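You operate a simulated robot arm through the tools that you are given. There is no shell and no other tool.

Carry out the task below with a simulated two-armed robot. There is one attempt and no reset: what you move stays moved.

## Task
Fill the blue bucket to its dark band with cold water and put it back.
Fine: stand it under the steel tap first; use the blue tap lever and shut it; spill nothing. Set down upright: blue bucket. Where these are worked on the way, their far stop is far enough and under half their travel is too little: blue tap lever.

The check looks at the end state, three seconds after you hand in, the way a careful person would. Anything else that was tipped, shoved, dropped, spilled or broken makes it a failure.

## Robot
Two 6-joint arms with fingered hands on one trunk that stands fixed in place. Base frame: the origin is at the foot of the trunk, x ahead of it, y to its left, z up. Readings come in m, rad, newtons and seconds.
The left shoulder is at [0.02, 0.157, 0.829], the right one opposite. With the tool pointing down near the work surface each hand reaches from about 0.28 to 0.82 m from the base axis, measured 20 degrees to its own side. Payload 4.1 kg a hand.
The tool frame of a hand sits at the grasp point between the pads (the TCP): z along the fingers, y along the line on which they close. The tips reach 0.033 m beyond it. The gripper opens to 0.112 m; its body begins 0.039 m behind the TCP. The gripper is a hand of 4 fingers: y runs from the thumb to the fingers, the wrist lies at [-0.016, -0.118, -0.2] in the tool frame, and closing takes about 1.5 s.
Orientation is that of the tool frame in the base frame, as a unit quaternion [w, x, y, z]. With the fingers straight down and the wrist toward the robot, the tool's x, y and z point along [0, 1, 0], [1, 0, 0] and [0, 0, -1] of the base frame.

## Interface
- The arms move only by the tool servo_tool. It takes "left_plan", "right_plan" or both (then of equal length, played together; a hand with none holds still); each is a list of rows, each an object (a shift or turn left out is 0, a gripper value left out holds the last) with "dp": the shift along the base's x, y, z in units of 400 mm (1.0 is 400 mm), a list of three; "angular": the turn, a rotation vector about the base's x, y, z in units of 90 degrees (1.0 is 90 degrees), a list of three. In form: [{"dp": [dx, dy, dz], "angular": [rx, ry, rz]}, ...]. A call has 1 to 20 rows; each row is the pose to reach, as a shift and turn from the pose commanded when the call began. "left_hand" and "right_hand" are, for a hand that has rows, the gripper command, from -1 (fully open) to 1 (shut), values between in proportion, set as the call begins (left out, the last holds). A call with a number of a shift or a turn outside -1 to 1 is refused whole. Rows are played at 5 a second. More than 0.05 m and 0.15 rad between two rows, or a gripper value outside its range, and nothing of the call is played. Where a pose cannot be reached the arm comes as near as it can. A force on the tool above 40 N (or 10 N above the force at the start of the call, whichever is more), or a blocked arm, ends the call early, and 0.2 s more pass. The fingers move at their own pace (about 0.072 m/s each) and stop on an object; they squeeze with about 26 N. The grip force told is the motor's: it shows also when the fingers shut on nothing. Time passes only in rows, and 0.2 s behind the last, so rows that repeat a pose let the fingers close. It gives the time, the measured TCP pose, the force on the tool (base axes), the opening and the grip force at its end, in the units of the frame above (readings bear some noise), with the torque about the TCP (base axes, N m) and any sound that the robot's microphone picked up.
- Cameras (640 x 400 px; columns grow to the right, rows downward): "scene" is now at [0.0455, -0.0451, 1.4686]; the picture's right is [-0.51, -0.86, 0.00], its down [-0.45, 0.26, -0.85] and it looks along [0.74, -0.43, -0.52] (base axes); focal length 359 px, centre (320, 200). "left" rides on the left gripper at [-0.066, -0.089, -0.13] in its tool frame; the picture's right is [-0.79, -0.29, 0.54], its down [0.55, -0.71, 0.44] and it looks along [0.26, 0.64, 0.72] (tool axes); focal length 247 px, centre (320, 200). "right" rides on the right gripper at [0.066, -0.089, -0.13] in its tool frame; the picture's right is [-0.79, 0.29, -0.54], its down [-0.55, -0.71, 0.44] and it looks along [-0.26, 0.64, 0.72] (tool axes); focal length 247 px, centre (320, 200). There is no depth. A picture from a camera that has moved, and an enlarged one, comes with that camera's place and axes in the base frame and with its lens.
- grab_frame(camera): a new picture of that camera. The clock stands still meanwhile.
- curl_fingers(index, middle, ring, thumb_bend, thumb_turn, hand): sets how far each is bent, from 0 (flat) to 1 (curled in); at 0.3 the hand is open as for a grip, at 0.7 the pads meet at the TCP. One left out holds its place. A second passes; each finger stops where it meets its share of the squeeze, and holds until it gets a number again. A gripper value or a shape takes the hand back. It gives what a move gives, with no picture; readings hold the bend of each and the force on the fingers (four entries, about 0 where the hand has none), thumb and palm. thumb_turn goes from beside the hand (0) to across from the fingers (1), as for a grip.
- hand_shape(shape, hand): the hand has 4 fingers and takes this shape, open, in about a second: jaw (thumb against the fingers, like two jaws); tri (thumb and two fingers); tip (a fingertip pinch); poke (one finger out to press); point (the index stretched); flat (the hand flat); cup (the hand cupped); fist (a fist). The gripper value then closes the fingers along that shape, each until it touches; the sizes above hold for jaw. It gives what a move gives, with no picture.
- turn_head(pan, tilt): turns the head with the scene camera to pan (to the left, within 1.501 rad either way) and tilt (down, from -0.506 to 1.204), counted from straight ahead of the robot. It gives what a move gives.
- close_up(camera, box): a new picture of the part [left, top, right, bottom] of that camera's present view, enlarged. The clock stands still meanwhile.
- job_done(): hands the job in; it is judged then, once.

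Nothing tells you positions but the pictures and the camera data. Unless the task says otherwise, let go and move clear before handing in.

The tools are called after "Call:" as a command line: name --argument value ..., lists and objects as JSON in quotes. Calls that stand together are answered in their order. servo_tool: Moves the arms, as the interface text tells. Its arguments: {"type":"object","properties":{"left_plan":{"type":"array","items":{"type":"object","properties":{"dp":{"type":"array","items":{"type":"number"}},"angular":{"type":"array","items":{"type":"number"}}}}},"left_hand":{"type":"number"},"right_plan":{"type":"array","items":{"type":"object","properties":{"dp":{"type":"array","items":{"type":"number"}},"angular":{"type":"array","items":{"type":"number"}}}}},"right_hand":{"type":"number"}},"required":[]} The other tools are called the same way: hand_shape (shape, hand) gives the hand a shape; curl_fingers (index, middle, ring, thumb_bend, thumb_turn, hand) moves the fingers one by one; turn_head (pan, tilt) turns the head that bears the scene camera; grab_frame (camera) takes a picture; close_up (camera, box) takes an enlarged picture of a part of a camera's view; job_done () hands the job in.

At the start:

```text
time: 0.0
left_ee_pos: [0.3927, -0.0227, 1.1975]
left_tool_rot: [-0.001, 0.824, 0.567, 0.0]
left_wrist_force: [-0.7, -0.1, -0.4]
left_moment: [-0.03, 0.0, -0.02]
left_opening: 0.1117
left_grip_force: 0.1
left_shape: jaw
left_bend: [0.3, 0.3, 0.3, 0.3, 0.98]
left_finger forces: [0.0, 0.0, 0.0, 0.0, 0.0, 0.1]
right_ee_pos: [0.3061, -0.3489, 1.296]
right_tool_rot: [0.0, 0.824, 0.566, 0.0]
right_wrist_force: [-1.2, -0.4, -0.5]
right_moment: [0.0, 0.02, 0.01]
right_opening: 0.1117
right_grip_force: 0.1
right_shape: jaw
right_bend: [0.3, 0.3, 0.3, 0.3, 0.98]
right_finger forces: [0.1, 0.0, 0.1, 0.1, 0.0, 0.0]
head pan, tilt (commanded): [-0.531, 0.548]
```

scene: 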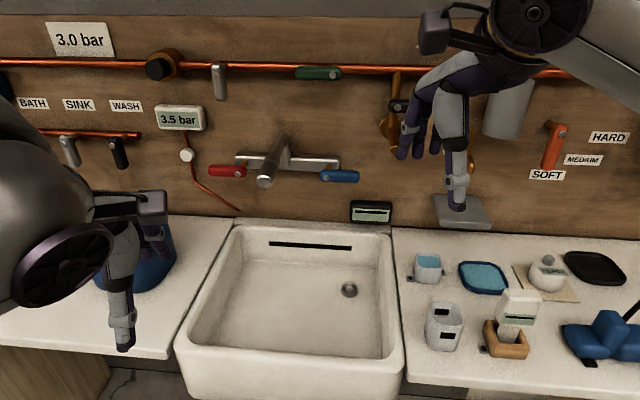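
right: 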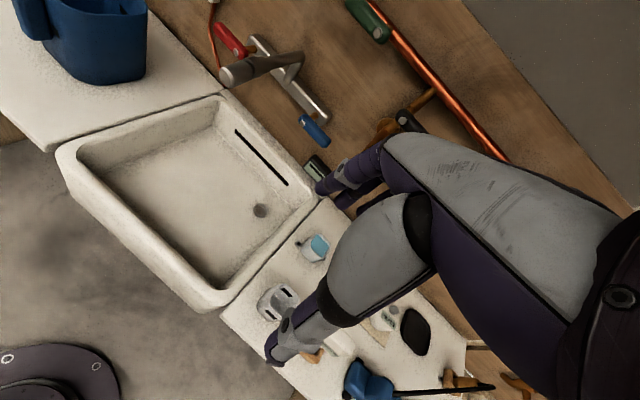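
left: 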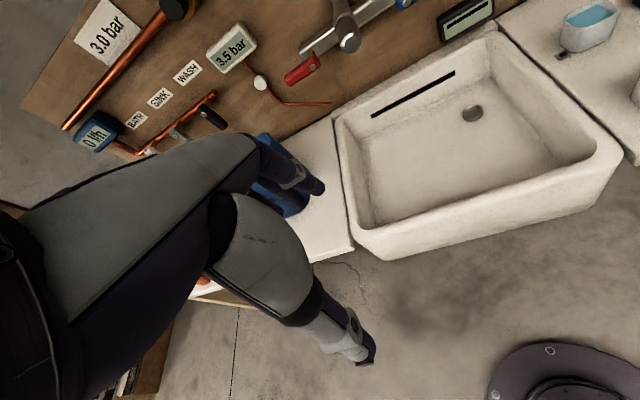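

I see a sink with a steel mixer tap (red and blue levers) on the wall, and a blue bucket on the left counter partly hidden by the left arm. I'll look closer before moving anything.

Call:
close_up --camera "scene" --box '[160, 100, 420, 262]'

Call:
close_up --camera "scene" --box '[0, 50, 260, 212]'

Call:
close_up --camera "right" --box '[0, 0, 320, 200]'

Call:
close_up --camera "scene" --box '[380, 50, 640, 212]'

```text
2.46 times, centred on (290, 181) of scene
camera zoom: at [0.0455, -0.0451, 1.4686], right [-0.51, -0.86, 0.0], down [-0.45, 0.26, -0.85], along [0.74, -0.43, -0.52], focal length 884 px, centre (394, 247)
```

zoom: 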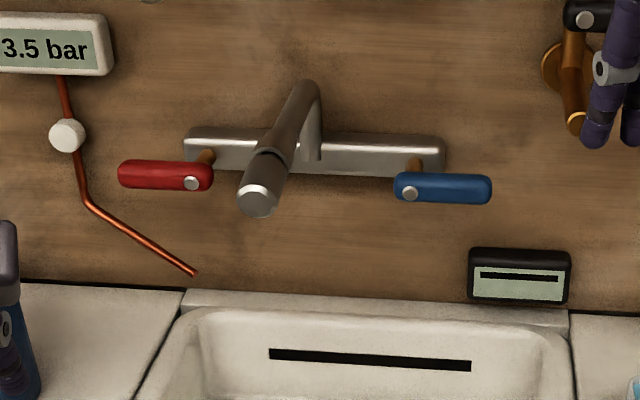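

```text
2.46 times, centred on (130, 131) of scene
camera zoom: at [0.0455, -0.0451, 1.4686], right [-0.51, -0.86, 0.0], down [-0.45, 0.26, -0.85], along [0.74, -0.43, -0.52], focal length 884 px, centre (788, 370)
```

zoom: 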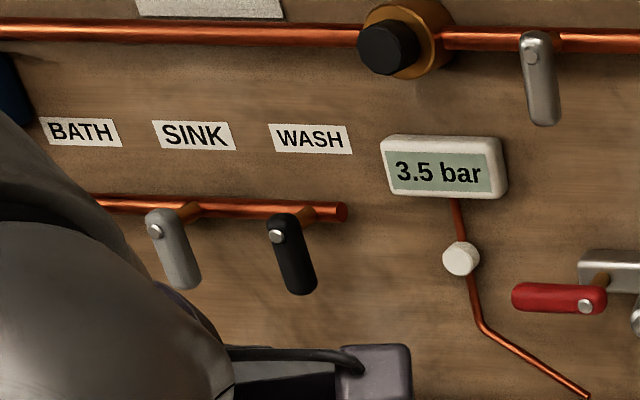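

```text
2.00 times, centred on (160, 100) of right
camera zoom: at [0.246, -0.2549, 1.4246], right [-0.02, -0.84, 0.54], down [-0.86, -0.26, -0.44], along [0.51, -0.47, -0.72], focal length 494 px, centre (640, 400)
```

zoom: 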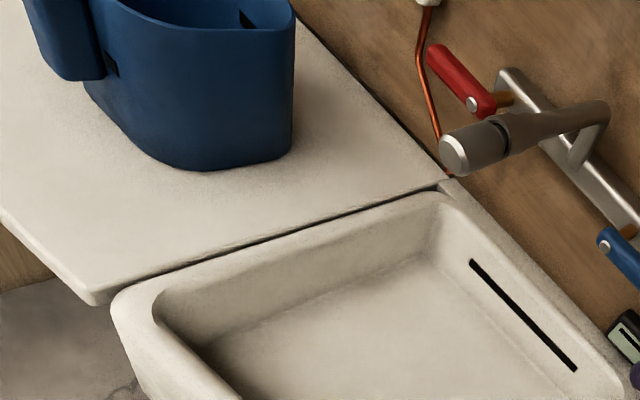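

```text
2.46 times, centred on (510, 131) of scene
camera zoom: at [0.0455, -0.0451, 1.4686], right [-0.51, -0.86, 0.0], down [-0.45, 0.26, -0.85], along [0.74, -0.43, -0.52], focal length 884 px, centre (-148, 370)
```

zoom: 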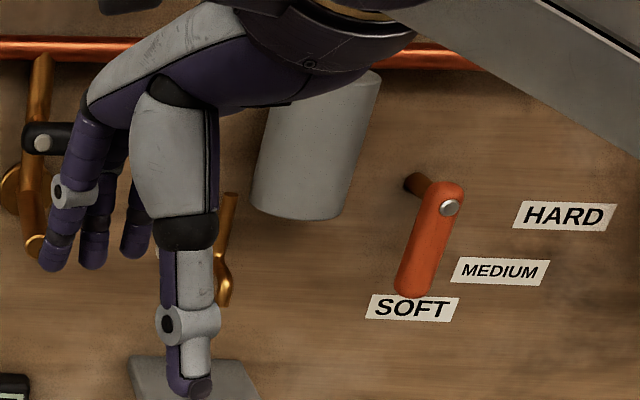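

The bucket is on the left counter behind the left arm; pipes with valves run along the wall. I'll turn the head to see the whole wall and the bucket.

Call:
turn_head --pan -0.1 --tilt 0.5

Call:
grab_frame --camera "scene"

Call:
turn_head --pan -1.1 --tilt 0.5

Call:
grab_frame --camera "scene"

```text
time: 0.9
left_ee_pos: [0.3905, -0.0229, 1.1983]
left_tool_rot: [0.0, 0.824, 0.567, 0.0]
left_wrist_force: [0.0, 0.4, -0.4]
left_moment: [0.0, -0.01, 0.03]
left_opening: 0.1115
left_grip_force: 0.0
left_shape: jaw
left_bend: [0.3, 0.3, 0.3, 0.3, 0.98]
left_finger forces: [0.0, 0.0, 0.0, 0.0, 0.0, 0.0]
right_ee_pos: [0.306, -0.3479, 1.2958]
right_tool_rot: [0.0, 0.824, 0.566, 0.0]
right_wrist_force: [0.4, 0.0, 0.3]
right_moment: [0.0, 0.0, 0.02]
right_opening: 0.1115
right_grip_force: 0.0
right_shape: jaw
right_bend: [0.3, 0.3, 0.3, 0.3, 0.98]
right_finger forces: [0.0, 0.0, 0.0, 0.0, 0.0, 0.1]
head pan, tilt (commanded): [-0.099, 0.499]
```

```text
taken
camera scene: at [0.0585, -0.0087, 1.473], right [-0.1, -0.99, 0.0], down [-0.48, 0.05, -0.88], along [0.87, -0.09, -0.48], focal length 359 px, centre (320, 200)
```

scene: 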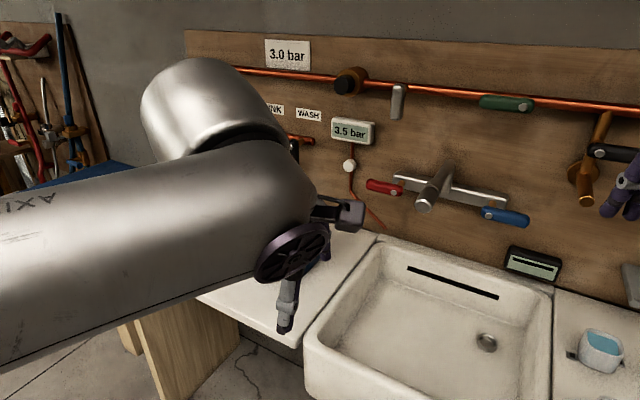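

```text
time: 2.2
left_ee_pos: [0.3927, -0.0235, 1.1987]
left_tool_rot: [0.0, 0.823, 0.567, 0.0]
left_wrist_force: [-0.1, -0.7, -0.5]
left_moment: [0.0, 0.0, -0.01]
left_opening: 0.1116
left_grip_force: 0.0
left_shape: jaw
left_bend: [0.3, 0.3, 0.3, 0.3, 0.98]
left_finger forces: [0.1, 0.0, 0.0, 0.0, 0.0, 0.1]
right_ee_pos: [0.306, -0.3482, 1.2957]
right_tool_rot: [0.0, 0.824, 0.566, 0.0]
right_wrist_force: [-0.8, 0.7, -0.2]
right_moment: [0.01, -0.04, -0.01]
right_opening: 0.1117
right_grip_force: 0.2
right_shape: jaw
right_bend: [0.3, 0.3, 0.3, 0.3, 0.98]
right_finger forces: [0.0, 0.0, 0.0, 0.1, 0.0, 0.0]
head pan, tilt (commanded): [-1.1, 0.499]
```

```text
taken
camera scene: at [0.0094, -0.0806, 1.473], right [-0.89, -0.45, 0.0], down [-0.22, 0.43, -0.88], along [0.4, -0.78, -0.48], focal length 359 px, centre (320, 200)
```

scene: 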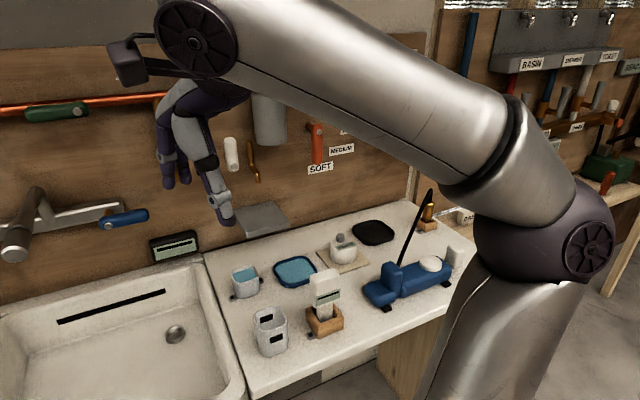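

The arm hides the bucket; the spout tip triangulates to about (0.63, -0.27, 1.13) and the blue lever pivot to about (0.69, -0.44, 1.07). I'll swing the left arm out to the left to clear the view.

Call:
servo_tool --left_plan '[{"dp": [-0.02, 0.11, 0.0]}, {"dp": [-0.04, 0.22, 0.0]}, {"dp": [-0.06, 0.33, 0.0]}, {"dp": [-0.08, 0.44, 0.0]}, {"dp": [-0.1, 0.55, 0.0]}, {"dp": [-0.12, 0.66, 0.0]}, {"dp": [-0.14, 0.77, 0.0]}, {"dp": [-0.16, 0.88, 0.0]}]'

Call:
turn_head --pan -0.2 --tilt 0.55

Call:
grab_frame --camera "scene"

Call:
grab_frame --camera "left"

```text
time: 4.0
left_ee_pos: [0.3276, 0.3296, 1.1992]
left_tool_rot: [-0.001, 0.824, 0.567, 0.0]
left_wrist_force: [0.0, -0.5, -0.1]
left_moment: [0.07, 0.0, 0.02]
left_opening: 0.1117
left_grip_force: 0.0
left_shape: jaw
left_bend: [0.3, 0.3, 0.3, 0.3, 0.98]
left_finger forces: [0.0, 0.1, 0.0, 0.0, 0.1, 0.1]
right_ee_pos: [0.3065, -0.3479, 1.2955]
right_tool_rot: [0.0, 0.824, 0.566, 0.0]
right_wrist_force: [0.0, -1.4, 0.3]
right_moment: [0.03, 0.0, 0.0]
right_opening: 0.1116
right_grip_force: 0.1
right_shape: jaw
right_bend: [0.3, 0.3, 0.3, 0.3, 0.98]
right_finger forces: [0.1, 0.1, 0.1, 0.1, 0.0, 0.0]
head pan, tilt (commanded): [-1.1, 0.499]
```

```text
time: 5.2
left_ee_pos: [0.3275, 0.33, 1.1996]
left_tool_rot: [0.0, 0.824, 0.567, 0.0]
left_wrist_force: [0.7, 0.9, -0.4]
left_moment: [0.02, -0.01, -0.01]
left_opening: 0.1118
left_grip_force: 0.0
left_shape: jaw
left_bend: [0.3, 0.3, 0.3, 0.3, 0.98]
left_finger forces: [0.0, 0.0, 0.0, 0.1, 0.2, 0.1]
right_ee_pos: [0.3065, -0.3471, 1.2953]
right_tool_rot: [0.0, 0.824, 0.566, 0.0]
right_wrist_force: [0.0, -0.1, 0.2]
right_moment: [0.01, 0.0, -0.04]
right_opening: 0.1117
right_grip_force: 0.0
right_shape: jaw
right_bend: [0.3, 0.3, 0.3, 0.3, 0.98]
right_finger forces: [0.0, 0.1, 0.0, 0.1, 0.1, 0.0]
head pan, tilt (commanded): [-0.201, 0.55]
```

```text
taken
camera scene: at [0.056, -0.0176, 1.4684], right [-0.2, -0.98, 0.0], down [-0.51, 0.1, -0.85], along [0.84, -0.17, -0.52], focal length 359 px, centre (320, 200)
```

scene: 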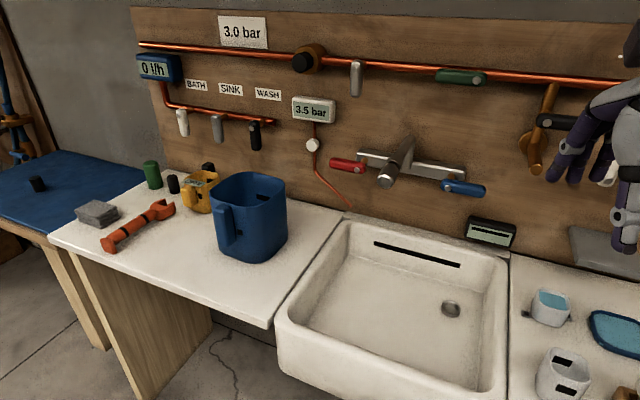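

```text
taken
camera left: at [0.2216, 0.3003, 1.3291], right [-0.55, -0.64, -0.54], down [-0.47, 0.77, -0.44], along [0.69, 0.01, -0.72], focal length 247 px, centre (320, 200)
```

left: 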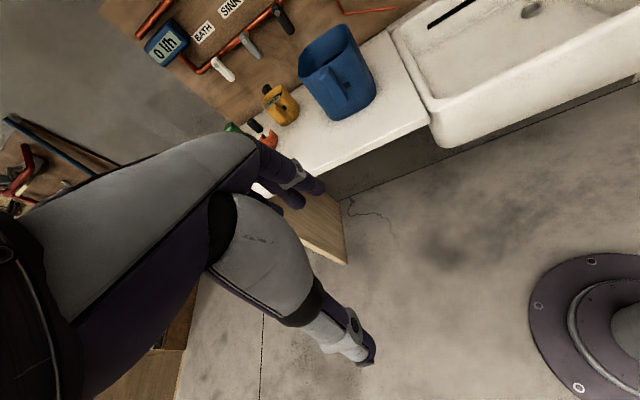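

Now the blue bucket is clear: jug-like with a side handle facing the robot. I'll zoom in on it and on the valves.

Call:
close_up --camera "scene" --box '[180, 150, 340, 250]'

Call:
close_up --camera "left" --box '[260, 10, 420, 110]'

Call:
close_up --camera "scene" --box '[120, 0, 376, 160]'

Call:
close_up --camera "scene" --box '[310, 120, 520, 252]'

Call:
close_up --camera "right" --box '[0, 0, 200, 125]'

```text
4.00 times, centred on (260, 200) of scene
camera zoom: at [0.056, -0.0176, 1.4684], right [-0.2, -0.98, 0.0], down [-0.51, 0.1, -0.85], along [0.84, -0.17, -0.52], focal length 1437 px, centre (560, 200)
```

zoom: 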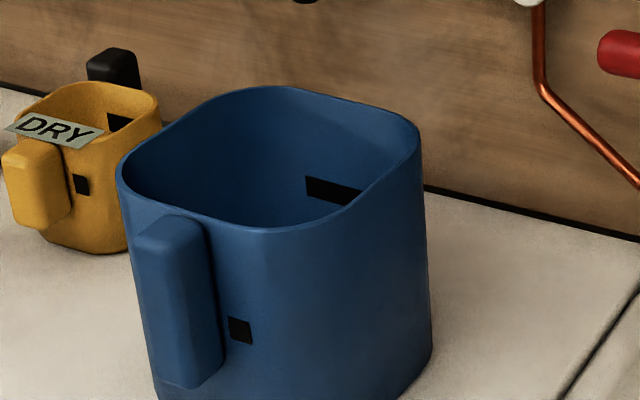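

```text
4.00 times, centred on (340, 60) of left
camera zoom: at [0.2216, 0.3003, 1.3291], right [-0.55, -0.64, -0.54], down [-0.47, 0.77, -0.44], along [0.69, 0.01, -0.72], focal length 988 px, centre (240, 760)
```

zoom: 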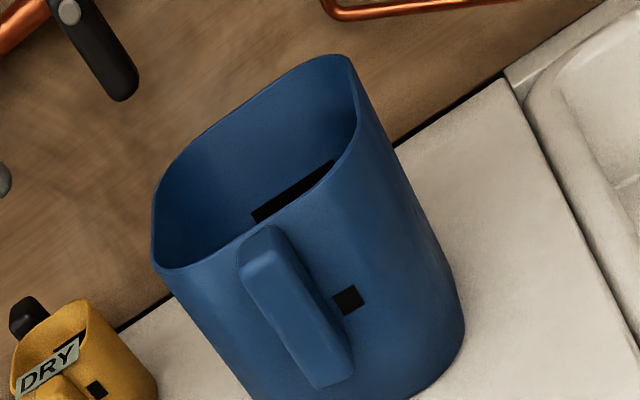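

```text
2.50 times, centred on (248, 80) of scene
camera zoom: at [0.056, -0.0176, 1.4684], right [-0.2, -0.98, 0.0], down [-0.51, 0.1, -0.85], along [0.84, -0.17, -0.52], focal length 898 px, centre (500, 500)
```

zoom: 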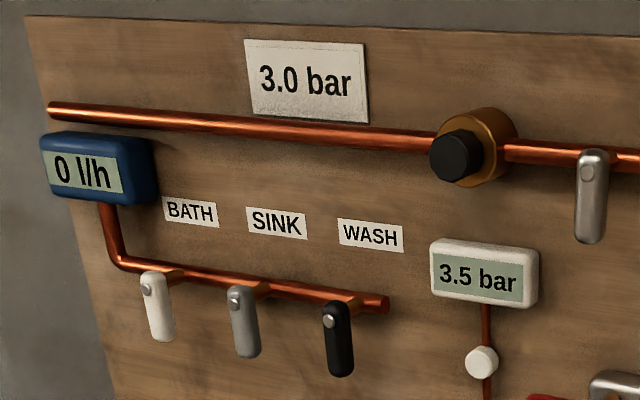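

```text
3.03 times, centred on (415, 186) of scene
camera zoom: at [0.056, -0.0176, 1.4684], right [-0.2, -0.98, 0.0], down [-0.51, 0.1, -0.85], along [0.84, -0.17, -0.52], focal length 1089 px, centre (32, 242)
```

zoom: 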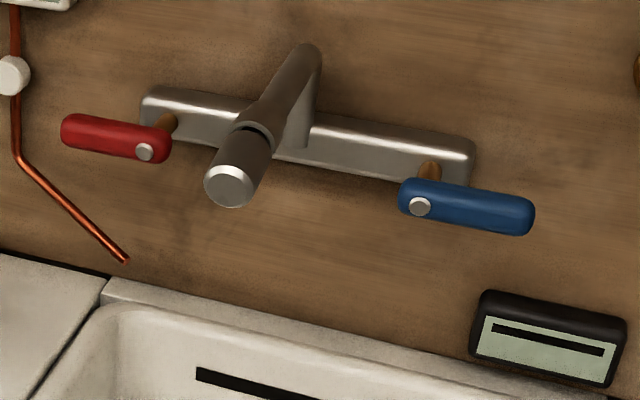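

```text
3.20 times, centred on (100, 62) of right
camera zoom: at [0.246, -0.2549, 1.4246], right [-0.02, -0.84, 0.54], down [-0.86, -0.26, -0.44], along [0.51, -0.47, -0.72], focal length 790 px, centre (1024, 640)
```

zoom: 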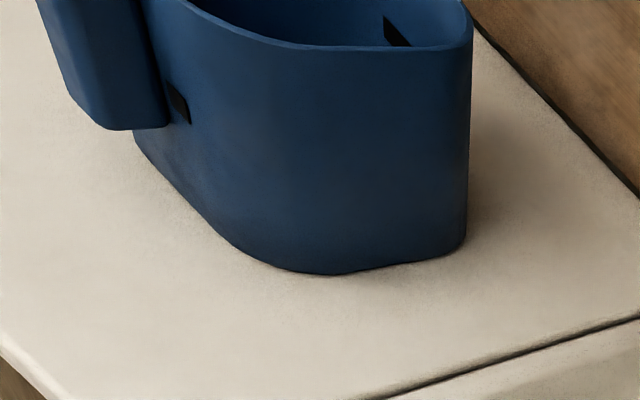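

The bucket stands upright on the left counter with a vertical handle facing away from the wall, centred near (0.76, 0.065), z 0.90 to 1.03. The counter is at z≈0.817, the sink floor at ≈0.744 and the bench is yawed about -0.6 rad. I'll turn the left hand so its fingers point at the handle and use its camera to inspect it.

Call:
servo_tool --left_plan '[{"dp": [0.031, -0.014, -0.009], "angular": [-0.0677, -0.0211, 0.0439]}, {"dp": [0.062, -0.029, -0.018], "angular": [-0.1354, -0.0422, 0.0879]}, {"dp": [0.092, -0.043, -0.027], "angular": [-0.203, -0.0633, 0.1318]}, {"dp": [0.123, -0.057, -0.036], "angular": [-0.2707, -0.0844, 0.1758]}, {"dp": [0.154, -0.071, -0.045], "angular": [-0.3384, -0.1055, 0.2197]}, {"dp": [0.185, -0.086, -0.054], "angular": [-0.4061, -0.1266, 0.2636]}, {"dp": [0.215, -0.1, -0.063], "angular": [-0.4738, -0.1477, 0.3076]}, {"dp": [0.246, -0.114, -0.071], "angular": [-0.5414, -0.1689, 0.3515]}, {"dp": [0.277, -0.129, -0.08], "angular": [-0.6091, -0.19, 0.3955]}, {"dp": [0.308, -0.143, -0.089], "angular": [-0.6768, -0.2111, 0.4394]}, {"dp": [0.339, -0.157, -0.098], "angular": [-0.7445, -0.2322, 0.4833]}, {"dp": [0.369, -0.171, -0.107], "angular": [-0.8122, -0.2533, 0.5273]}, {"dp": [0.4, -0.186, -0.116], "angular": [-0.8798, -0.2744, 0.5712]}, {"dp": [0.431, -0.2, -0.125], "angular": [-0.9475, -0.2955, 0.6152]}]'

Call:
grab_frame --camera "scene"

Call:
grab_frame --camera "left"

```text
time: 8.2
left_ee_pos: [0.4998, 0.2502, 1.1484]
left_tool_rot: [0.645, 0.264, 0.689, -0.199]
left_wrist_force: [0.3, -0.3, 0.1]
left_moment: [-0.02, 0.02, 0.04]
left_opening: 0.1116
left_grip_force: 0.0
left_shape: jaw
left_bend: [0.3, 0.3, 0.3, 0.3, 0.98]
left_finger forces: [0.1, 0.0, 0.0, 0.0, 0.1, 0.0]
right_ee_pos: [0.3065, -0.3492, 1.2951]
right_tool_rot: [0.0, 0.824, 0.567, 0.0]
right_wrist_force: [-0.4, 0.5, -1.0]
right_moment: [0.01, -0.05, -0.02]
right_opening: 0.1115
right_grip_force: 0.1
right_shape: jaw
right_bend: [0.3, 0.3, 0.3, 0.3, 0.98]
right_finger forces: [0.0, 0.0, 0.0, 0.0, 0.1, 0.0]
head pan, tilt (commanded): [-0.201, 0.55]
```

```text
taken
camera scene: at [0.0557, -0.0175, 1.4685], right [-0.2, -0.98, 0.0], down [-0.51, 0.1, -0.85], along [0.84, -0.17, -0.52], focal length 359 px, centre (320, 200)
```

scene: 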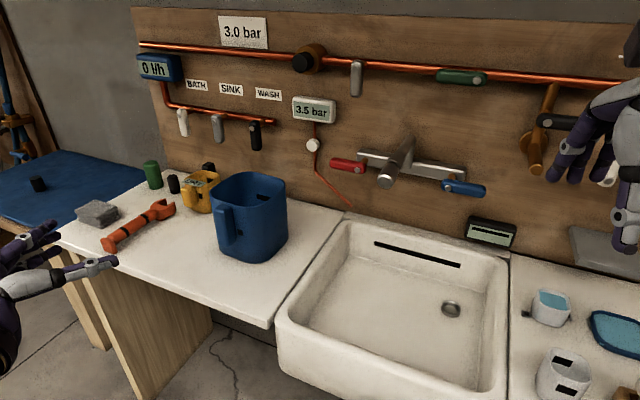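

```text
taken
camera left: at [0.3454, 0.253, 1.2197], right [0.27, -0.64, 0.72], down [-0.12, -0.76, -0.64], along [0.96, 0.09, -0.28], focal length 247 px, centre (320, 200)
```

left: 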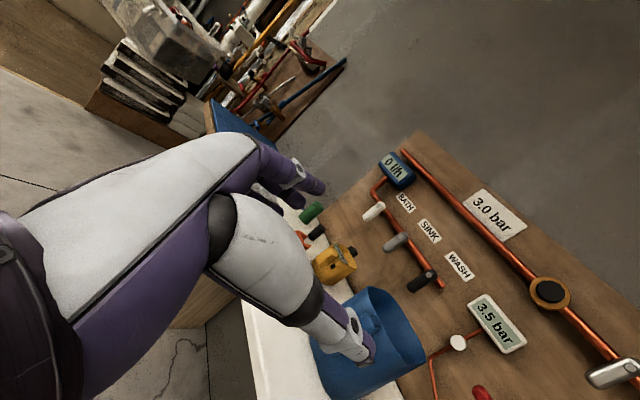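

The hand is turned nearly as wanted. I'll zoom on the handle from this camera.

Call:
close_up --camera "left" --box '[290, 260, 450, 360]'

Call:
close_up --camera "scene" --box '[200, 160, 300, 270]'

Call:
close_up --camera "scene" --box '[0, 200, 160, 300]'

```text
4.00 times, centred on (370, 310) of left
camera zoom: at [0.3454, 0.253, 1.2197], right [0.27, -0.64, 0.72], down [-0.12, -0.76, -0.64], along [0.96, 0.09, -0.28], focal length 988 px, centre (120, -240)
```

zoom: 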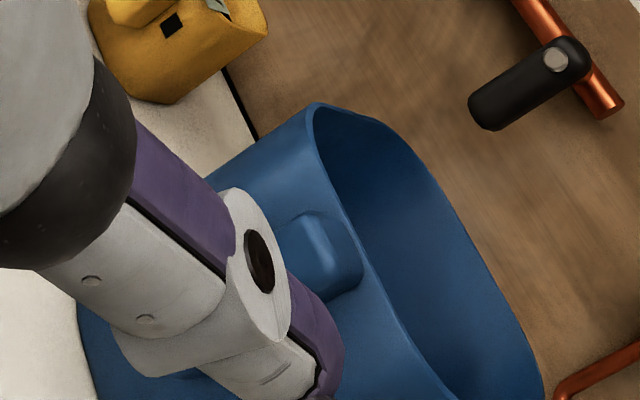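

```text
3.64 times, centred on (250, 215) of scene
camera zoom: at [0.0557, -0.0175, 1.4685], right [-0.2, -0.98, 0.0], down [-0.51, 0.1, -0.85], along [0.84, -0.17, -0.52], focal length 1307 px, centre (574, 146)
```

zoom: 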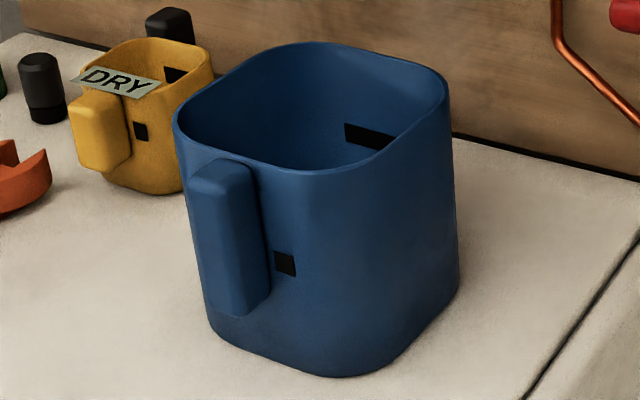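

```text
4.00 times, centred on (80, 250) of scene
camera zoom: at [0.0557, -0.0175, 1.4685], right [-0.2, -0.98, 0.0], down [-0.51, 0.1, -0.85], along [0.84, -0.17, -0.52], focal length 1437 px, centre (1280, 0)
```

zoom: 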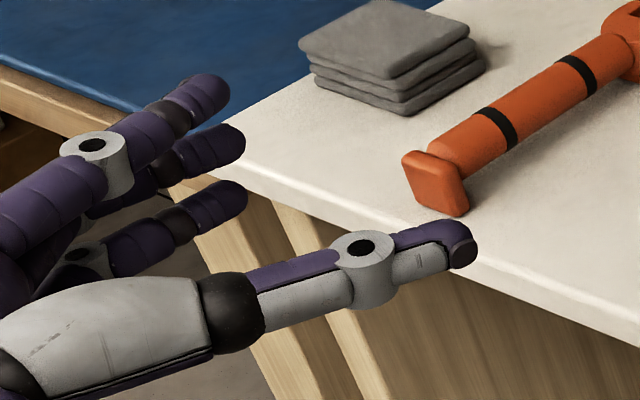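

The handle is a solid block about 4 cm wide standing proud of the bucket wall, so I'll pinch its sides with the fingers stacked vertically. I'll bring the left hand to a stand-off about 12 cm in front of it and look again.

Call:
servo_tool --left_plan '[{"dp": [0.054, -0.04, -0.064], "angular": [-0.0677, -0.0211, 0.0439]}, {"dp": [0.109, -0.08, -0.129], "angular": [-0.0677, -0.0211, 0.0439]}, {"dp": [0.163, -0.12, -0.193], "angular": [-0.0677, -0.0211, 0.0439]}, {"dp": [0.217, -0.16, -0.257], "angular": [-0.0677, -0.0211, 0.0439]}, {"dp": [0.271, -0.2, -0.321], "angular": [-0.0677, -0.0211, 0.0439]}, {"dp": [0.326, -0.24, -0.386], "angular": [-0.0677, -0.0211, 0.0439]}, {"dp": [0.38, -0.28, -0.45], "angular": [-0.0677, -0.0211, 0.0439]}]'

Call:
grab_frame --camera "scene"

Call:
grab_frame --camera "left"

Call:
close_up --camera "scene" --box '[140, 150, 300, 270]'

```text
time: 9.8
left_ee_pos: [0.6448, 0.2057, 0.9486]
left_tool_rot: [0.675, 0.231, 0.663, -0.226]
left_wrist_force: [0.0, -0.7, 0.7]
left_moment: [-0.01, 0.03, 0.02]
left_opening: 0.1117
left_grip_force: 0.1
left_shape: jaw
left_bend: [0.3, 0.3, 0.3, 0.3, 0.98]
left_finger forces: [0.2, 0.0, 0.0, 0.1, 0.0, 0.0]
left hand out of reach, approached as far as the arm can: row 1, 2, 3, 4, 5, 6, 7
right_ee_pos: [0.3058, -0.3487, 1.2954]
right_tool_rot: [0.001, 0.824, 0.566, 0.0]
right_wrist_force: [0.2, 0.9, 0.8]
right_moment: [-0.03, -0.06, 0.0]
right_opening: 0.1118
right_grip_force: 0.1
right_shape: jaw
right_bend: [0.3, 0.3, 0.3, 0.3, 0.98]
right_finger forces: [0.0, 0.0, 0.0, 0.0, 0.1, 0.1]
head pan, tilt (commanded): [-0.201, 0.55]
```

```text
taken
camera scene: at [0.0555, -0.0173, 1.4685], right [-0.2, -0.98, 0.0], down [-0.51, 0.1, -0.85], along [0.84, -0.17, -0.52], focal length 359 px, centre (320, 200)
```

scene: 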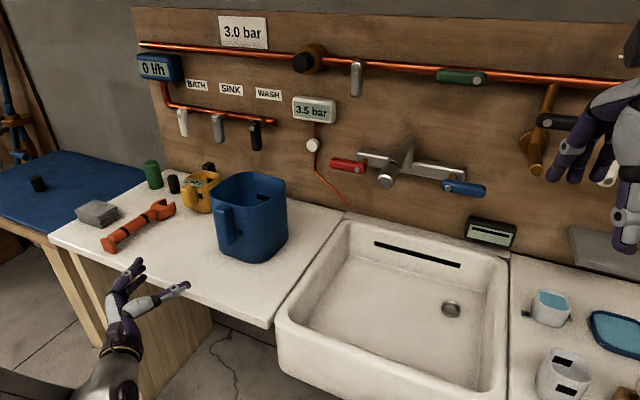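

```text
taken
camera left: at [0.4866, 0.215, 1.0111], right [0.24, -0.56, 0.8], down [-0.08, -0.83, -0.56], along [0.97, 0.07, -0.24], focal length 247 px, centre (320, 200)
```

left: 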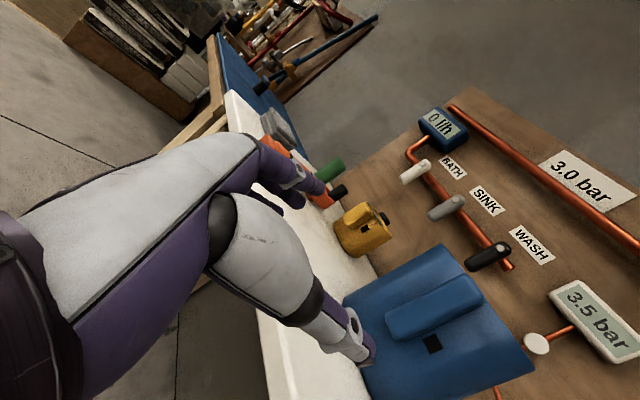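

```text
3.33 times, centred on (220, 210) of scene
camera zoom: at [0.0555, -0.0173, 1.4685], right [-0.2, -0.98, 0.0], down [-0.51, 0.1, -0.85], along [0.84, -0.17, -0.52], focal length 1198 px, centre (653, 167)
```

zoom: 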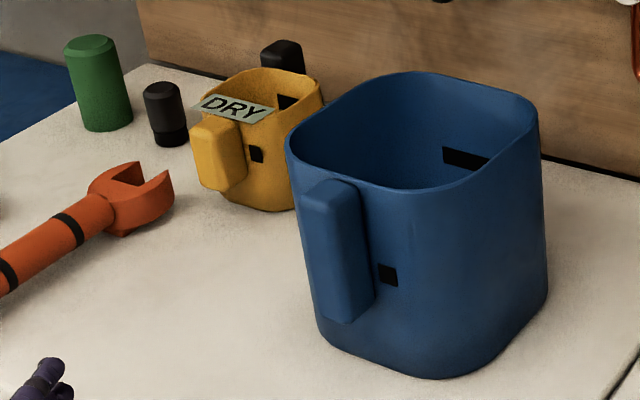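

The arm could not quite reach that stand-off pose: it ended about 7 cm to the left of it, with the hand orientation right. I'll try a small step forward to see whether reach gets better closer to the handle.

Call:
servo_tool --left_plan '[{"dp": [0.041, -0.028, 0.0]}, {"dp": [0.0825, -0.056, 0.0]}, {"dp": [0.0825, -0.056, 0.0]}]'

Call:
grab_frame --camera "scene"

```text
time: 10.6
left_ee_pos: [0.675, 0.201, 0.9449]
left_tool_rot: [0.674, 0.238, 0.66, -0.231]
left_wrist_force: [0.1, -0.4, 0.0]
left_moment: [-0.02, 0.03, -0.01]
left_opening: 0.1117
left_grip_force: 0.0
left_shape: jaw
left_bend: [0.3, 0.3, 0.3, 0.3, 0.98]
left_finger forces: [0.0, 0.0, 0.1, 0.0, 0.0, 0.0]
left hand out of reach, approached as far as the arm can: row 1, 2, 3
right_ee_pos: [0.3065, -0.3482, 1.296]
right_tool_rot: [-0.001, 0.824, 0.566, 0.001]
right_wrist_force: [0.5, -0.1, -0.1]
right_moment: [-0.01, 0.0, -0.03]
right_opening: 0.1114
right_grip_force: 0.0
right_shape: jaw
right_bend: [0.3, 0.3, 0.3, 0.3, 0.98]
right_finger forces: [0.0, 0.0, 0.0, 0.0, 0.0, 0.0]
head pan, tilt (commanded): [-0.201, 0.55]
```

```text
taken
camera scene: at [0.056, -0.0175, 1.4684], right [-0.2, -0.98, 0.0], down [-0.51, 0.1, -0.85], along [0.84, -0.17, -0.52], focal length 359 px, centre (320, 200)
```

scene: 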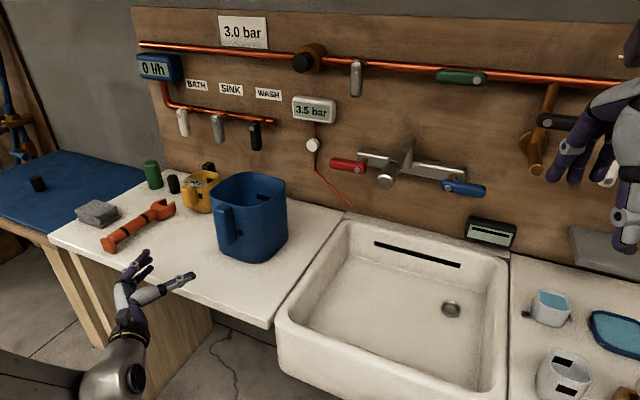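

The hand follows in x but not in y, so a joint seems to be at a limit. I'll look at the arm's configuration.

Call:
turn_head --pan 0.35 --tilt 0.9

Call:
grab_frame --camera "scene"

Call:
grab_frame --camera "right"

```text
time: 11.5
left_ee_pos: [0.6746, 0.1989, 0.9444]
left_tool_rot: [0.675, 0.237, 0.659, -0.232]
left_wrist_force: [-1.2, 0.5, -0.3]
left_moment: [-0.03, 0.01, -0.01]
left_opening: 0.1121
left_grip_force: 0.1
left_shape: jaw
left_bend: [0.3, 0.3, 0.3, 0.3, 0.98]
left_finger forces: [0.1, 0.0, 0.1, 0.0, 0.0, 0.0]
right_ee_pos: [0.3066, -0.3486, 1.2947]
right_tool_rot: [0.0, 0.824, 0.566, 0.0]
right_wrist_force: [-0.2, -0.4, 0.2]
right_moment: [0.03, 0.0, 0.01]
right_opening: 0.1117
right_grip_force: 0.1
right_shape: jaw
right_bend: [0.3, 0.3, 0.3, 0.3, 0.98]
right_finger forces: [0.1, 0.0, 0.0, 0.1, 0.1, 0.0]
head pan, tilt (commanded): [0.351, 0.901]
```

```text
taken
camera scene: at [0.0389, 0.0263, 1.4392], right [0.34, -0.94, 0.0], down [-0.74, -0.27, -0.62], along [0.58, 0.21, -0.78], focal length 359 px, centre (320, 200)
```

scene: 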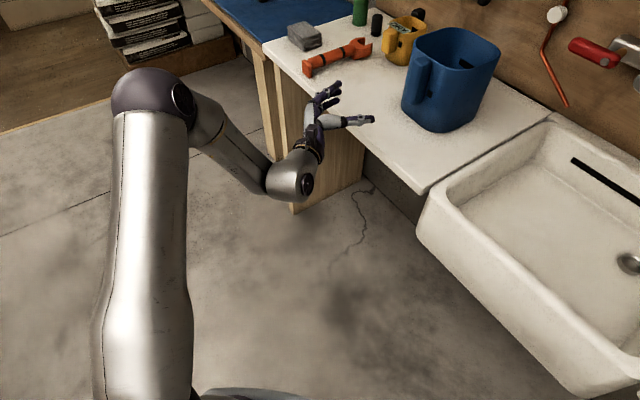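

```text
taken
camera right: at [0.246, -0.2549, 1.4246], right [-0.02, -0.84, 0.54], down [-0.86, -0.26, -0.44], along [0.51, -0.47, -0.72], focal length 247 px, centre (320, 200)
```

right: 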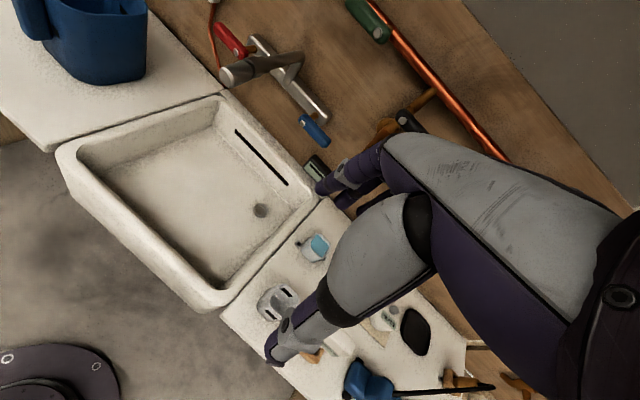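

The elbow is out to the left and the wrist is bent to its limit with the hand level. I'll pitch the fingers about 40° downward, keeping the closing line along the bench, and raise the hand, which should be easier on the wrist.

Call:
servo_tool --left_plan '[{"dp": [0.0, 0.0, 0.03], "angular": [0.0418, 0.0611, 0.0]}, {"dp": [0.0, 0.0, 0.07], "angular": [0.0836, 0.1223, 0.0]}, {"dp": [0.0, 0.0, 0.11], "angular": [0.1255, 0.1834, 0.0]}, {"dp": [0.0, 0.0, 0.15], "angular": [0.1673, 0.2445, 0.0]}, {"dp": [0.0, 0.0, 0.19], "angular": [0.2091, 0.3057, 0.0]}, {"dp": [0.0, 0.0, 0.2], "angular": [0.2509, 0.3668, 0.0]}, {"dp": [0.0, 0.0, 0.2], "angular": [0.2509, 0.3668, 0.0]}]'

Call:
grab_frame --camera "scene"

Call:
grab_frame --camera "left"

```text
time: 13.1
left_ee_pos: [0.6535, 0.1804, 0.9959]
left_tool_rot: [0.364, 0.318, 0.844, -0.232]
left_wrist_force: [-0.1, 1.0, -0.2]
left_moment: [-0.07, -0.02, -0.07]
left_opening: 0.112
left_grip_force: 0.1
left_shape: jaw
left_bend: [0.3, 0.3, 0.3, 0.3, 0.98]
left_finger forces: [0.0, 0.0, 0.1, 0.0, 0.0, 0.0]
left hand out of reach, approached as far as the arm can: row 1, 2, 3, 4, 5, 6, 7
right_ee_pos: [0.306, -0.3473, 1.2963]
right_tool_rot: [0.0, 0.824, 0.567, 0.0]
right_wrist_force: [0.3, 0.2, 0.3]
right_moment: [-0.04, 0.05, -0.02]
right_opening: 0.1116
right_grip_force: 0.1
right_shape: jaw
right_bend: [0.3, 0.3, 0.3, 0.3, 0.98]
right_finger forces: [0.0, 0.1, 0.1, 0.0, 0.0, 0.0]
head pan, tilt (commanded): [0.351, 0.901]
```

```text
taken
camera scene: at [0.0388, 0.0275, 1.4391], right [0.34, -0.94, 0.0], down [-0.74, -0.27, -0.62], along [0.58, 0.21, -0.78], focal length 359 px, centre (320, 200)
```

scene: 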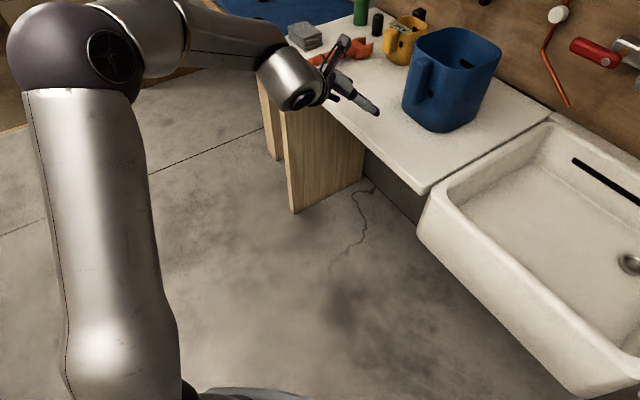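

```text
taken
camera left: at [0.5647, 0.177, 1.142], right [0.47, -0.83, 0.31], down [-0.59, -0.56, -0.58], along [0.65, 0.09, -0.75], focal length 247 px, centre (320, 200)
```

left: 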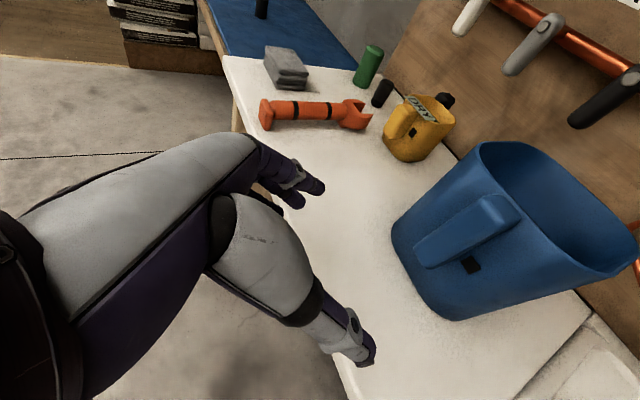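

That orientation is at the wrist limit for this elbow-out arm; the mirrored roll (thumb on the left, fingers on the right, pitched down about 30°) should suit it. I'll first return to the tool-down orientation back and higher.

Call:
servo_tool --left_plan '[{"dp": [-0.06, 0.008, 0.023], "angular": [0.0518, 0.0161, -0.0721]}, {"dp": [-0.12, 0.016, 0.045], "angular": [0.1035, 0.0323, -0.1441]}, {"dp": [-0.181, 0.024, 0.068], "angular": [0.1553, 0.0484, -0.2162]}, {"dp": [-0.241, 0.032, 0.091], "angular": [0.2071, 0.0646, -0.2883]}, {"dp": [-0.301, 0.04, 0.114], "angular": [0.2589, 0.0807, -0.3604]}, {"dp": [-0.361, 0.048, 0.136], "angular": [0.3106, 0.0969, -0.4324]}, {"dp": [-0.422, 0.056, 0.159], "angular": [0.3624, 0.113, -0.5045]}, {"dp": [-0.482, 0.064, 0.182], "angular": [0.4142, 0.1292, -0.5766]}, {"dp": [-0.542, 0.072, 0.205], "angular": [0.466, 0.1453, -0.6487]}, {"dp": [-0.602, 0.08, 0.227], "angular": [0.5177, 0.1615, -0.7207]}, {"dp": [-0.6625, 0.0875, 0.25], "angular": [0.5695, 0.1776, -0.7928]}, {"dp": [-0.6625, 0.0875, 0.25], "angular": [0.5695, 0.1776, -0.7928]}]'

Call:
grab_frame --camera "scene"

```text
time: 15.7
left_ee_pos: [0.3715, 0.1073, 1.1286]
left_tool_rot: [-0.025, 0.82, 0.572, -0.016]
left_wrist_force: [0.0, 0.1, 1.3]
left_moment: [-0.01, -0.01, 0.0]
left_opening: 0.1117
left_grip_force: 0.1
left_shape: jaw
left_bend: [0.3, 0.3, 0.3, 0.3, 0.98]
left_finger forces: [0.1, 0.0, 0.0, 0.0, 0.0, 0.0]
left hand out of reach, approached as far as the arm can: row 5, 6, 7, 8, 9, 10, 11, 12
right_ee_pos: [0.3077, -0.348, 1.2948]
right_tool_rot: [-0.001, 0.825, 0.565, 0.0]
right_wrist_force: [0.6, 0.1, -0.4]
right_moment: [-0.01, 0.0, -0.02]
right_opening: 0.1116
right_grip_force: 0.0
right_shape: jaw
right_bend: [0.3, 0.3, 0.3, 0.3, 0.98]
right_finger forces: [0.0, 0.0, 0.0, 0.0, 0.0, 0.0]
head pan, tilt (commanded): [0.351, 0.901]
```

```text
taken
camera scene: at [0.039, 0.0261, 1.4391], right [0.34, -0.94, 0.0], down [-0.74, -0.27, -0.62], along [0.58, 0.21, -0.78], focal length 359 px, centre (320, 200)
```

scene: 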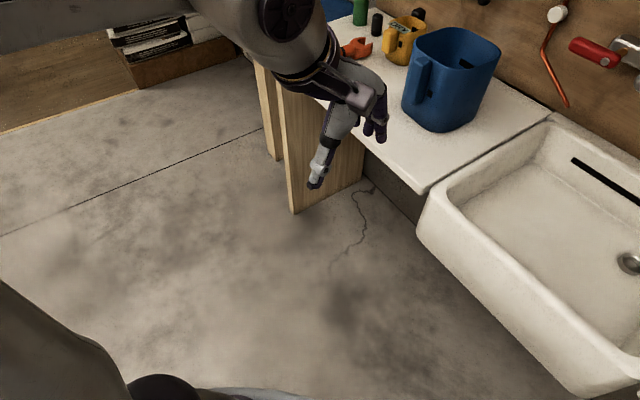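

Mostly back at tool-down, still slightly off target. I'll return to the earlier good pose on the left to re-sync.

Call:
servo_tool --left_plan '[{"dp": [-0.045, 0.09, 0.025]}, {"dp": [-0.09, 0.18, 0.05]}, {"dp": [-0.135, 0.27, 0.075]}, {"dp": [-0.18, 0.36, 0.1]}, {"dp": [-0.225, 0.45, 0.125]}, {"dp": [-0.225, 0.45, 0.125]}]'

Call:
turn_head --pan 0.5 --tilt 0.6

Call:
grab_frame --camera "scene"

```text
time: 17.1
left_ee_pos: [0.2434, 0.1525, 1.1924]
left_tool_rot: [-0.021, 0.826, 0.564, -0.022]
left_wrist_force: [0.2, -0.1, -0.4]
left_moment: [-0.02, 0.0, 0.0]
left_opening: 0.1117
left_grip_force: 0.2
left_shape: jaw
left_bend: [0.3, 0.3, 0.3, 0.3, 0.98]
left_finger forces: [0.0, 0.0, 0.0, 0.0, 0.0, 0.1]
left hand out of reach, approached as far as the arm can: row 1, 2, 3, 4, 5, 6
right_ee_pos: [0.3067, -0.348, 1.2953]
right_tool_rot: [-0.001, 0.824, 0.567, 0.0]
right_wrist_force: [1.1, 0.4, 0.1]
right_moment: [-0.03, -0.03, 0.01]
right_opening: 0.1115
right_grip_force: 0.0
right_shape: jaw
right_bend: [0.3, 0.3, 0.3, 0.3, 0.98]
right_finger forces: [0.1, 0.0, 0.1, 0.0, 0.0, 0.0]
head pan, tilt (commanded): [0.351, 0.901]
```

```text
time: 17.9
left_ee_pos: [0.2446, 0.1521, 1.1935]
left_tool_rot: [-0.022, 0.826, 0.563, -0.022]
left_wrist_force: [0.4, 0.2, 0.7]
left_moment: [-0.03, -0.02, -0.01]
left_opening: 0.1119
left_grip_force: 0.0
left_shape: jaw
left_bend: [0.3, 0.3, 0.3, 0.3, 0.98]
left_finger forces: [0.0, 0.1, 0.0, 0.0, 0.0, 0.0]
right_ee_pos: [0.3054, -0.3481, 1.2962]
right_tool_rot: [0.0, 0.824, 0.567, 0.0]
right_wrist_force: [-0.5, 0.4, 0.2]
right_moment: [0.0, 0.02, -0.02]
right_opening: 0.1119
right_grip_force: 0.1
right_shape: jaw
right_bend: [0.3, 0.3, 0.3, 0.3, 0.98]
right_finger forces: [0.0, 0.1, 0.0, 0.0, 0.0, 0.1]
head pan, tilt (commanded): [0.499, 0.6]
```

```text
taken
camera scene: at [0.0456, 0.0427, 1.4639], right [0.48, -0.88, 0.0], down [-0.5, -0.27, -0.82], along [0.72, 0.39, -0.57], focal length 359 px, centre (320, 200)
```

scene: 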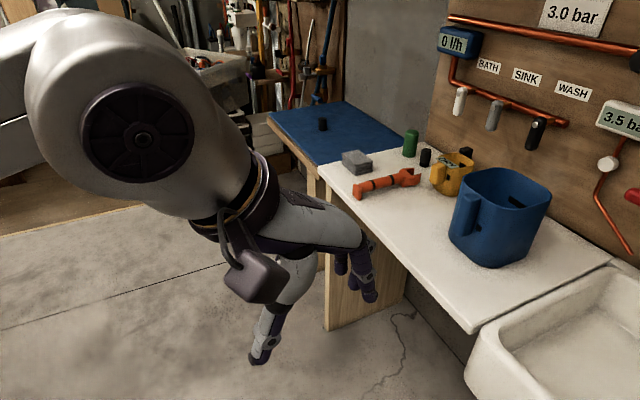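

The left arm is now in an awkward branch. I'll look at its shape from the head before moving further.

Call:
turn_head --pan 1.0 --tilt 0.5

Call:
grab_frame --camera "scene"

Call:
turn_head --pan 0.6 --tilt 1.15

Call:
grab_frame --camera "scene"

Call:
grab_frame --camera "left"

```text
time: 18.9
left_ee_pos: [0.2442, 0.1516, 1.1934]
left_tool_rot: [-0.021, 0.825, 0.564, -0.022]
left_wrist_force: [1.0, 0.0, 0.1]
left_moment: [0.02, 0.02, 0.01]
left_opening: 0.1118
left_grip_force: 0.1
left_shape: jaw
left_bend: [0.3, 0.3, 0.3, 0.3, 0.98]
left_finger forces: [0.0, 0.0, 0.1, 0.0, 0.0, 0.0]
right_ee_pos: [0.3058, -0.3484, 1.2957]
right_tool_rot: [0.0, 0.824, 0.567, 0.0]
right_wrist_force: [0.0, -0.3, 0.4]
right_moment: [0.03, -0.01, 0.0]
right_opening: 0.1117
right_grip_force: 0.0
right_shape: jaw
right_bend: [0.3, 0.3, 0.3, 0.3, 0.98]
right_finger forces: [0.0, 0.0, 0.1, 0.0, 0.0, 0.0]
head pan, tilt (commanded): [1.0, 0.499]
```

```text
taken
camera scene: at [0.0172, 0.0769, 1.473], right [0.84, -0.54, 0.0], down [-0.26, -0.4, -0.88], along [0.47, 0.74, -0.48], focal length 359 px, centre (320, 200)
```

scene: 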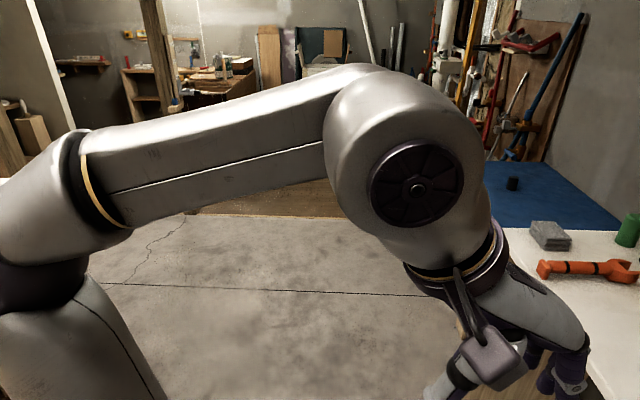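

```text
time: 19.9
left_ee_pos: [0.2439, 0.1511, 1.1931]
left_tool_rot: [-0.021, 0.825, 0.564, -0.022]
left_wrist_force: [-0.9, 0.5, -0.3]
left_moment: [-0.01, 0.01, -0.03]
left_opening: 0.1117
left_grip_force: 0.1
left_shape: jaw
left_bend: [0.3, 0.3, 0.3, 0.3, 0.98]
left_finger forces: [0.1, 0.1, 0.1, 0.1, 0.1, 0.0]
right_ee_pos: [0.3073, -0.3483, 1.2947]
right_tool_rot: [0.0, 0.824, 0.567, 0.0]
right_wrist_force: [-0.2, 0.6, 0.6]
right_moment: [0.01, 0.03, -0.01]
right_opening: 0.1116
right_grip_force: 0.2
right_shape: jaw
right_bend: [0.3, 0.3, 0.3, 0.3, 0.98]
right_finger forces: [0.0, 0.1, 0.0, 0.1, 0.0, 0.0]
head pan, tilt (commanded): [0.6, 1.15]
```

```text
taken
camera scene: at [0.0172, 0.0341, 1.4223], right [0.57, -0.82, 0.0], down [-0.75, -0.52, -0.41], along [0.34, 0.23, -0.91], focal length 359 px, centre (320, 200)
```

scene: 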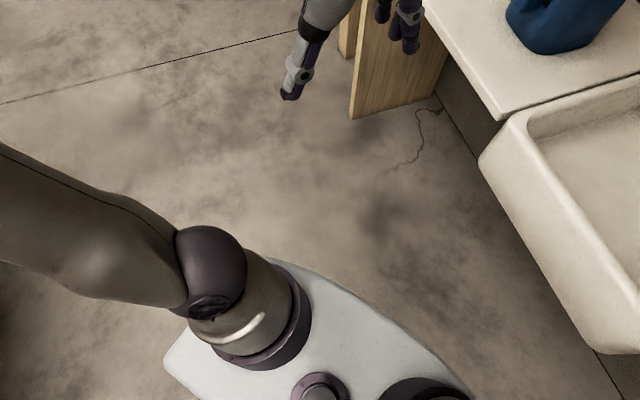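

```text
taken
camera left: at [0.1454, 0.1218, 1.3296], right [-0.59, -0.63, -0.51], down [-0.49, 0.78, -0.4], along [0.65, 0.01, -0.76], focal length 247 px, centre (320, 200)
```

left: 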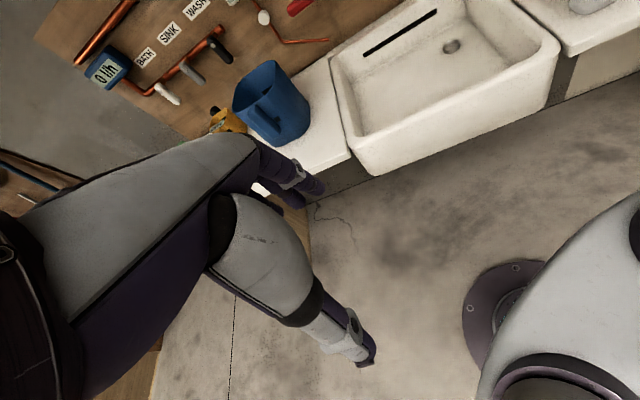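

The arm is an elbow-out six-joint chain and it got stuck near a limit. I'll move it right and forward toward its starting region to free it and see how commands track.

Call:
servo_tool --left_plan '[{"dp": [0.06, -0.08, 0.0]}, {"dp": [0.12, -0.16, 0.0]}, {"dp": [0.18, -0.24, 0.0]}, {"dp": [0.24, -0.32, 0.0]}, {"dp": [0.3, -0.4, 0.0]}, {"dp": [0.36, -0.48, 0.0]}, {"dp": [0.36, -0.48, 0.0]}]'

Call:
turn_head --pan 0.6 --tilt 0.6

Call:
grab_frame --camera "scene"

```text
time: 21.5
left_ee_pos: [0.3864, -0.0427, 1.1917]
left_tool_rot: [-0.02, 0.826, 0.562, -0.022]
left_wrist_force: [-0.8, 0.0, -0.3]
left_moment: [-0.01, -0.02, 0.0]
left_opening: 0.112
left_grip_force: 0.0
left_shape: jaw
left_bend: [0.3, 0.3, 0.3, 0.3, 0.98]
left_finger forces: [0.0, 0.0, 0.1, 0.1, 0.1, 0.1]
right_ee_pos: [0.3068, -0.3481, 1.2961]
right_tool_rot: [0.0, 0.824, 0.567, 0.0]
right_wrist_force: [-0.4, 0.3, 0.7]
right_moment: [0.0, 0.01, 0.01]
right_opening: 0.1118
right_grip_force: 0.1
right_shape: jaw
right_bend: [0.3, 0.3, 0.3, 0.3, 0.98]
right_finger forces: [0.0, 0.0, 0.0, 0.1, 0.0, 0.0]
head pan, tilt (commanded): [0.6, 1.15]
```

```text
time: 22.5
left_ee_pos: [0.3857, -0.0439, 1.1917]
left_tool_rot: [-0.021, 0.826, 0.562, -0.022]
left_wrist_force: [0.2, 0.0, 0.7]
left_moment: [0.01, -0.01, 0.02]
left_opening: 0.1118
left_grip_force: 0.0
left_shape: jaw
left_bend: [0.3, 0.3, 0.3, 0.3, 0.98]
left_finger forces: [0.0, 0.0, 0.0, 0.0, 0.1, 0.0]
right_ee_pos: [0.3068, -0.3495, 1.2955]
right_tool_rot: [0.0, 0.824, 0.567, 0.0]
right_wrist_force: [0.1, -0.5, -0.4]
right_moment: [0.0, 0.01, 0.02]
right_opening: 0.1118
right_grip_force: 0.0
right_shape: jaw
right_bend: [0.3, 0.3, 0.3, 0.3, 0.98]
right_finger forces: [0.0, 0.0, 0.1, 0.0, 0.0, 0.0]
head pan, tilt (commanded): [0.6, 0.6]
```

```text
taken
camera scene: at [0.0409, 0.0503, 1.4639], right [0.56, -0.83, 0.0], down [-0.47, -0.32, -0.82], along [0.68, 0.47, -0.57], focal length 359 px, centre (320, 200)
```

scene: 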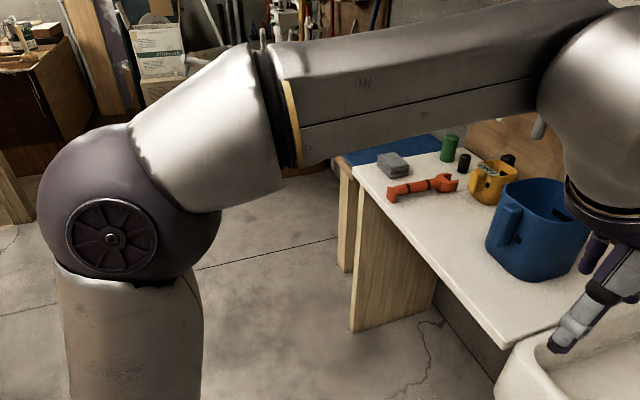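

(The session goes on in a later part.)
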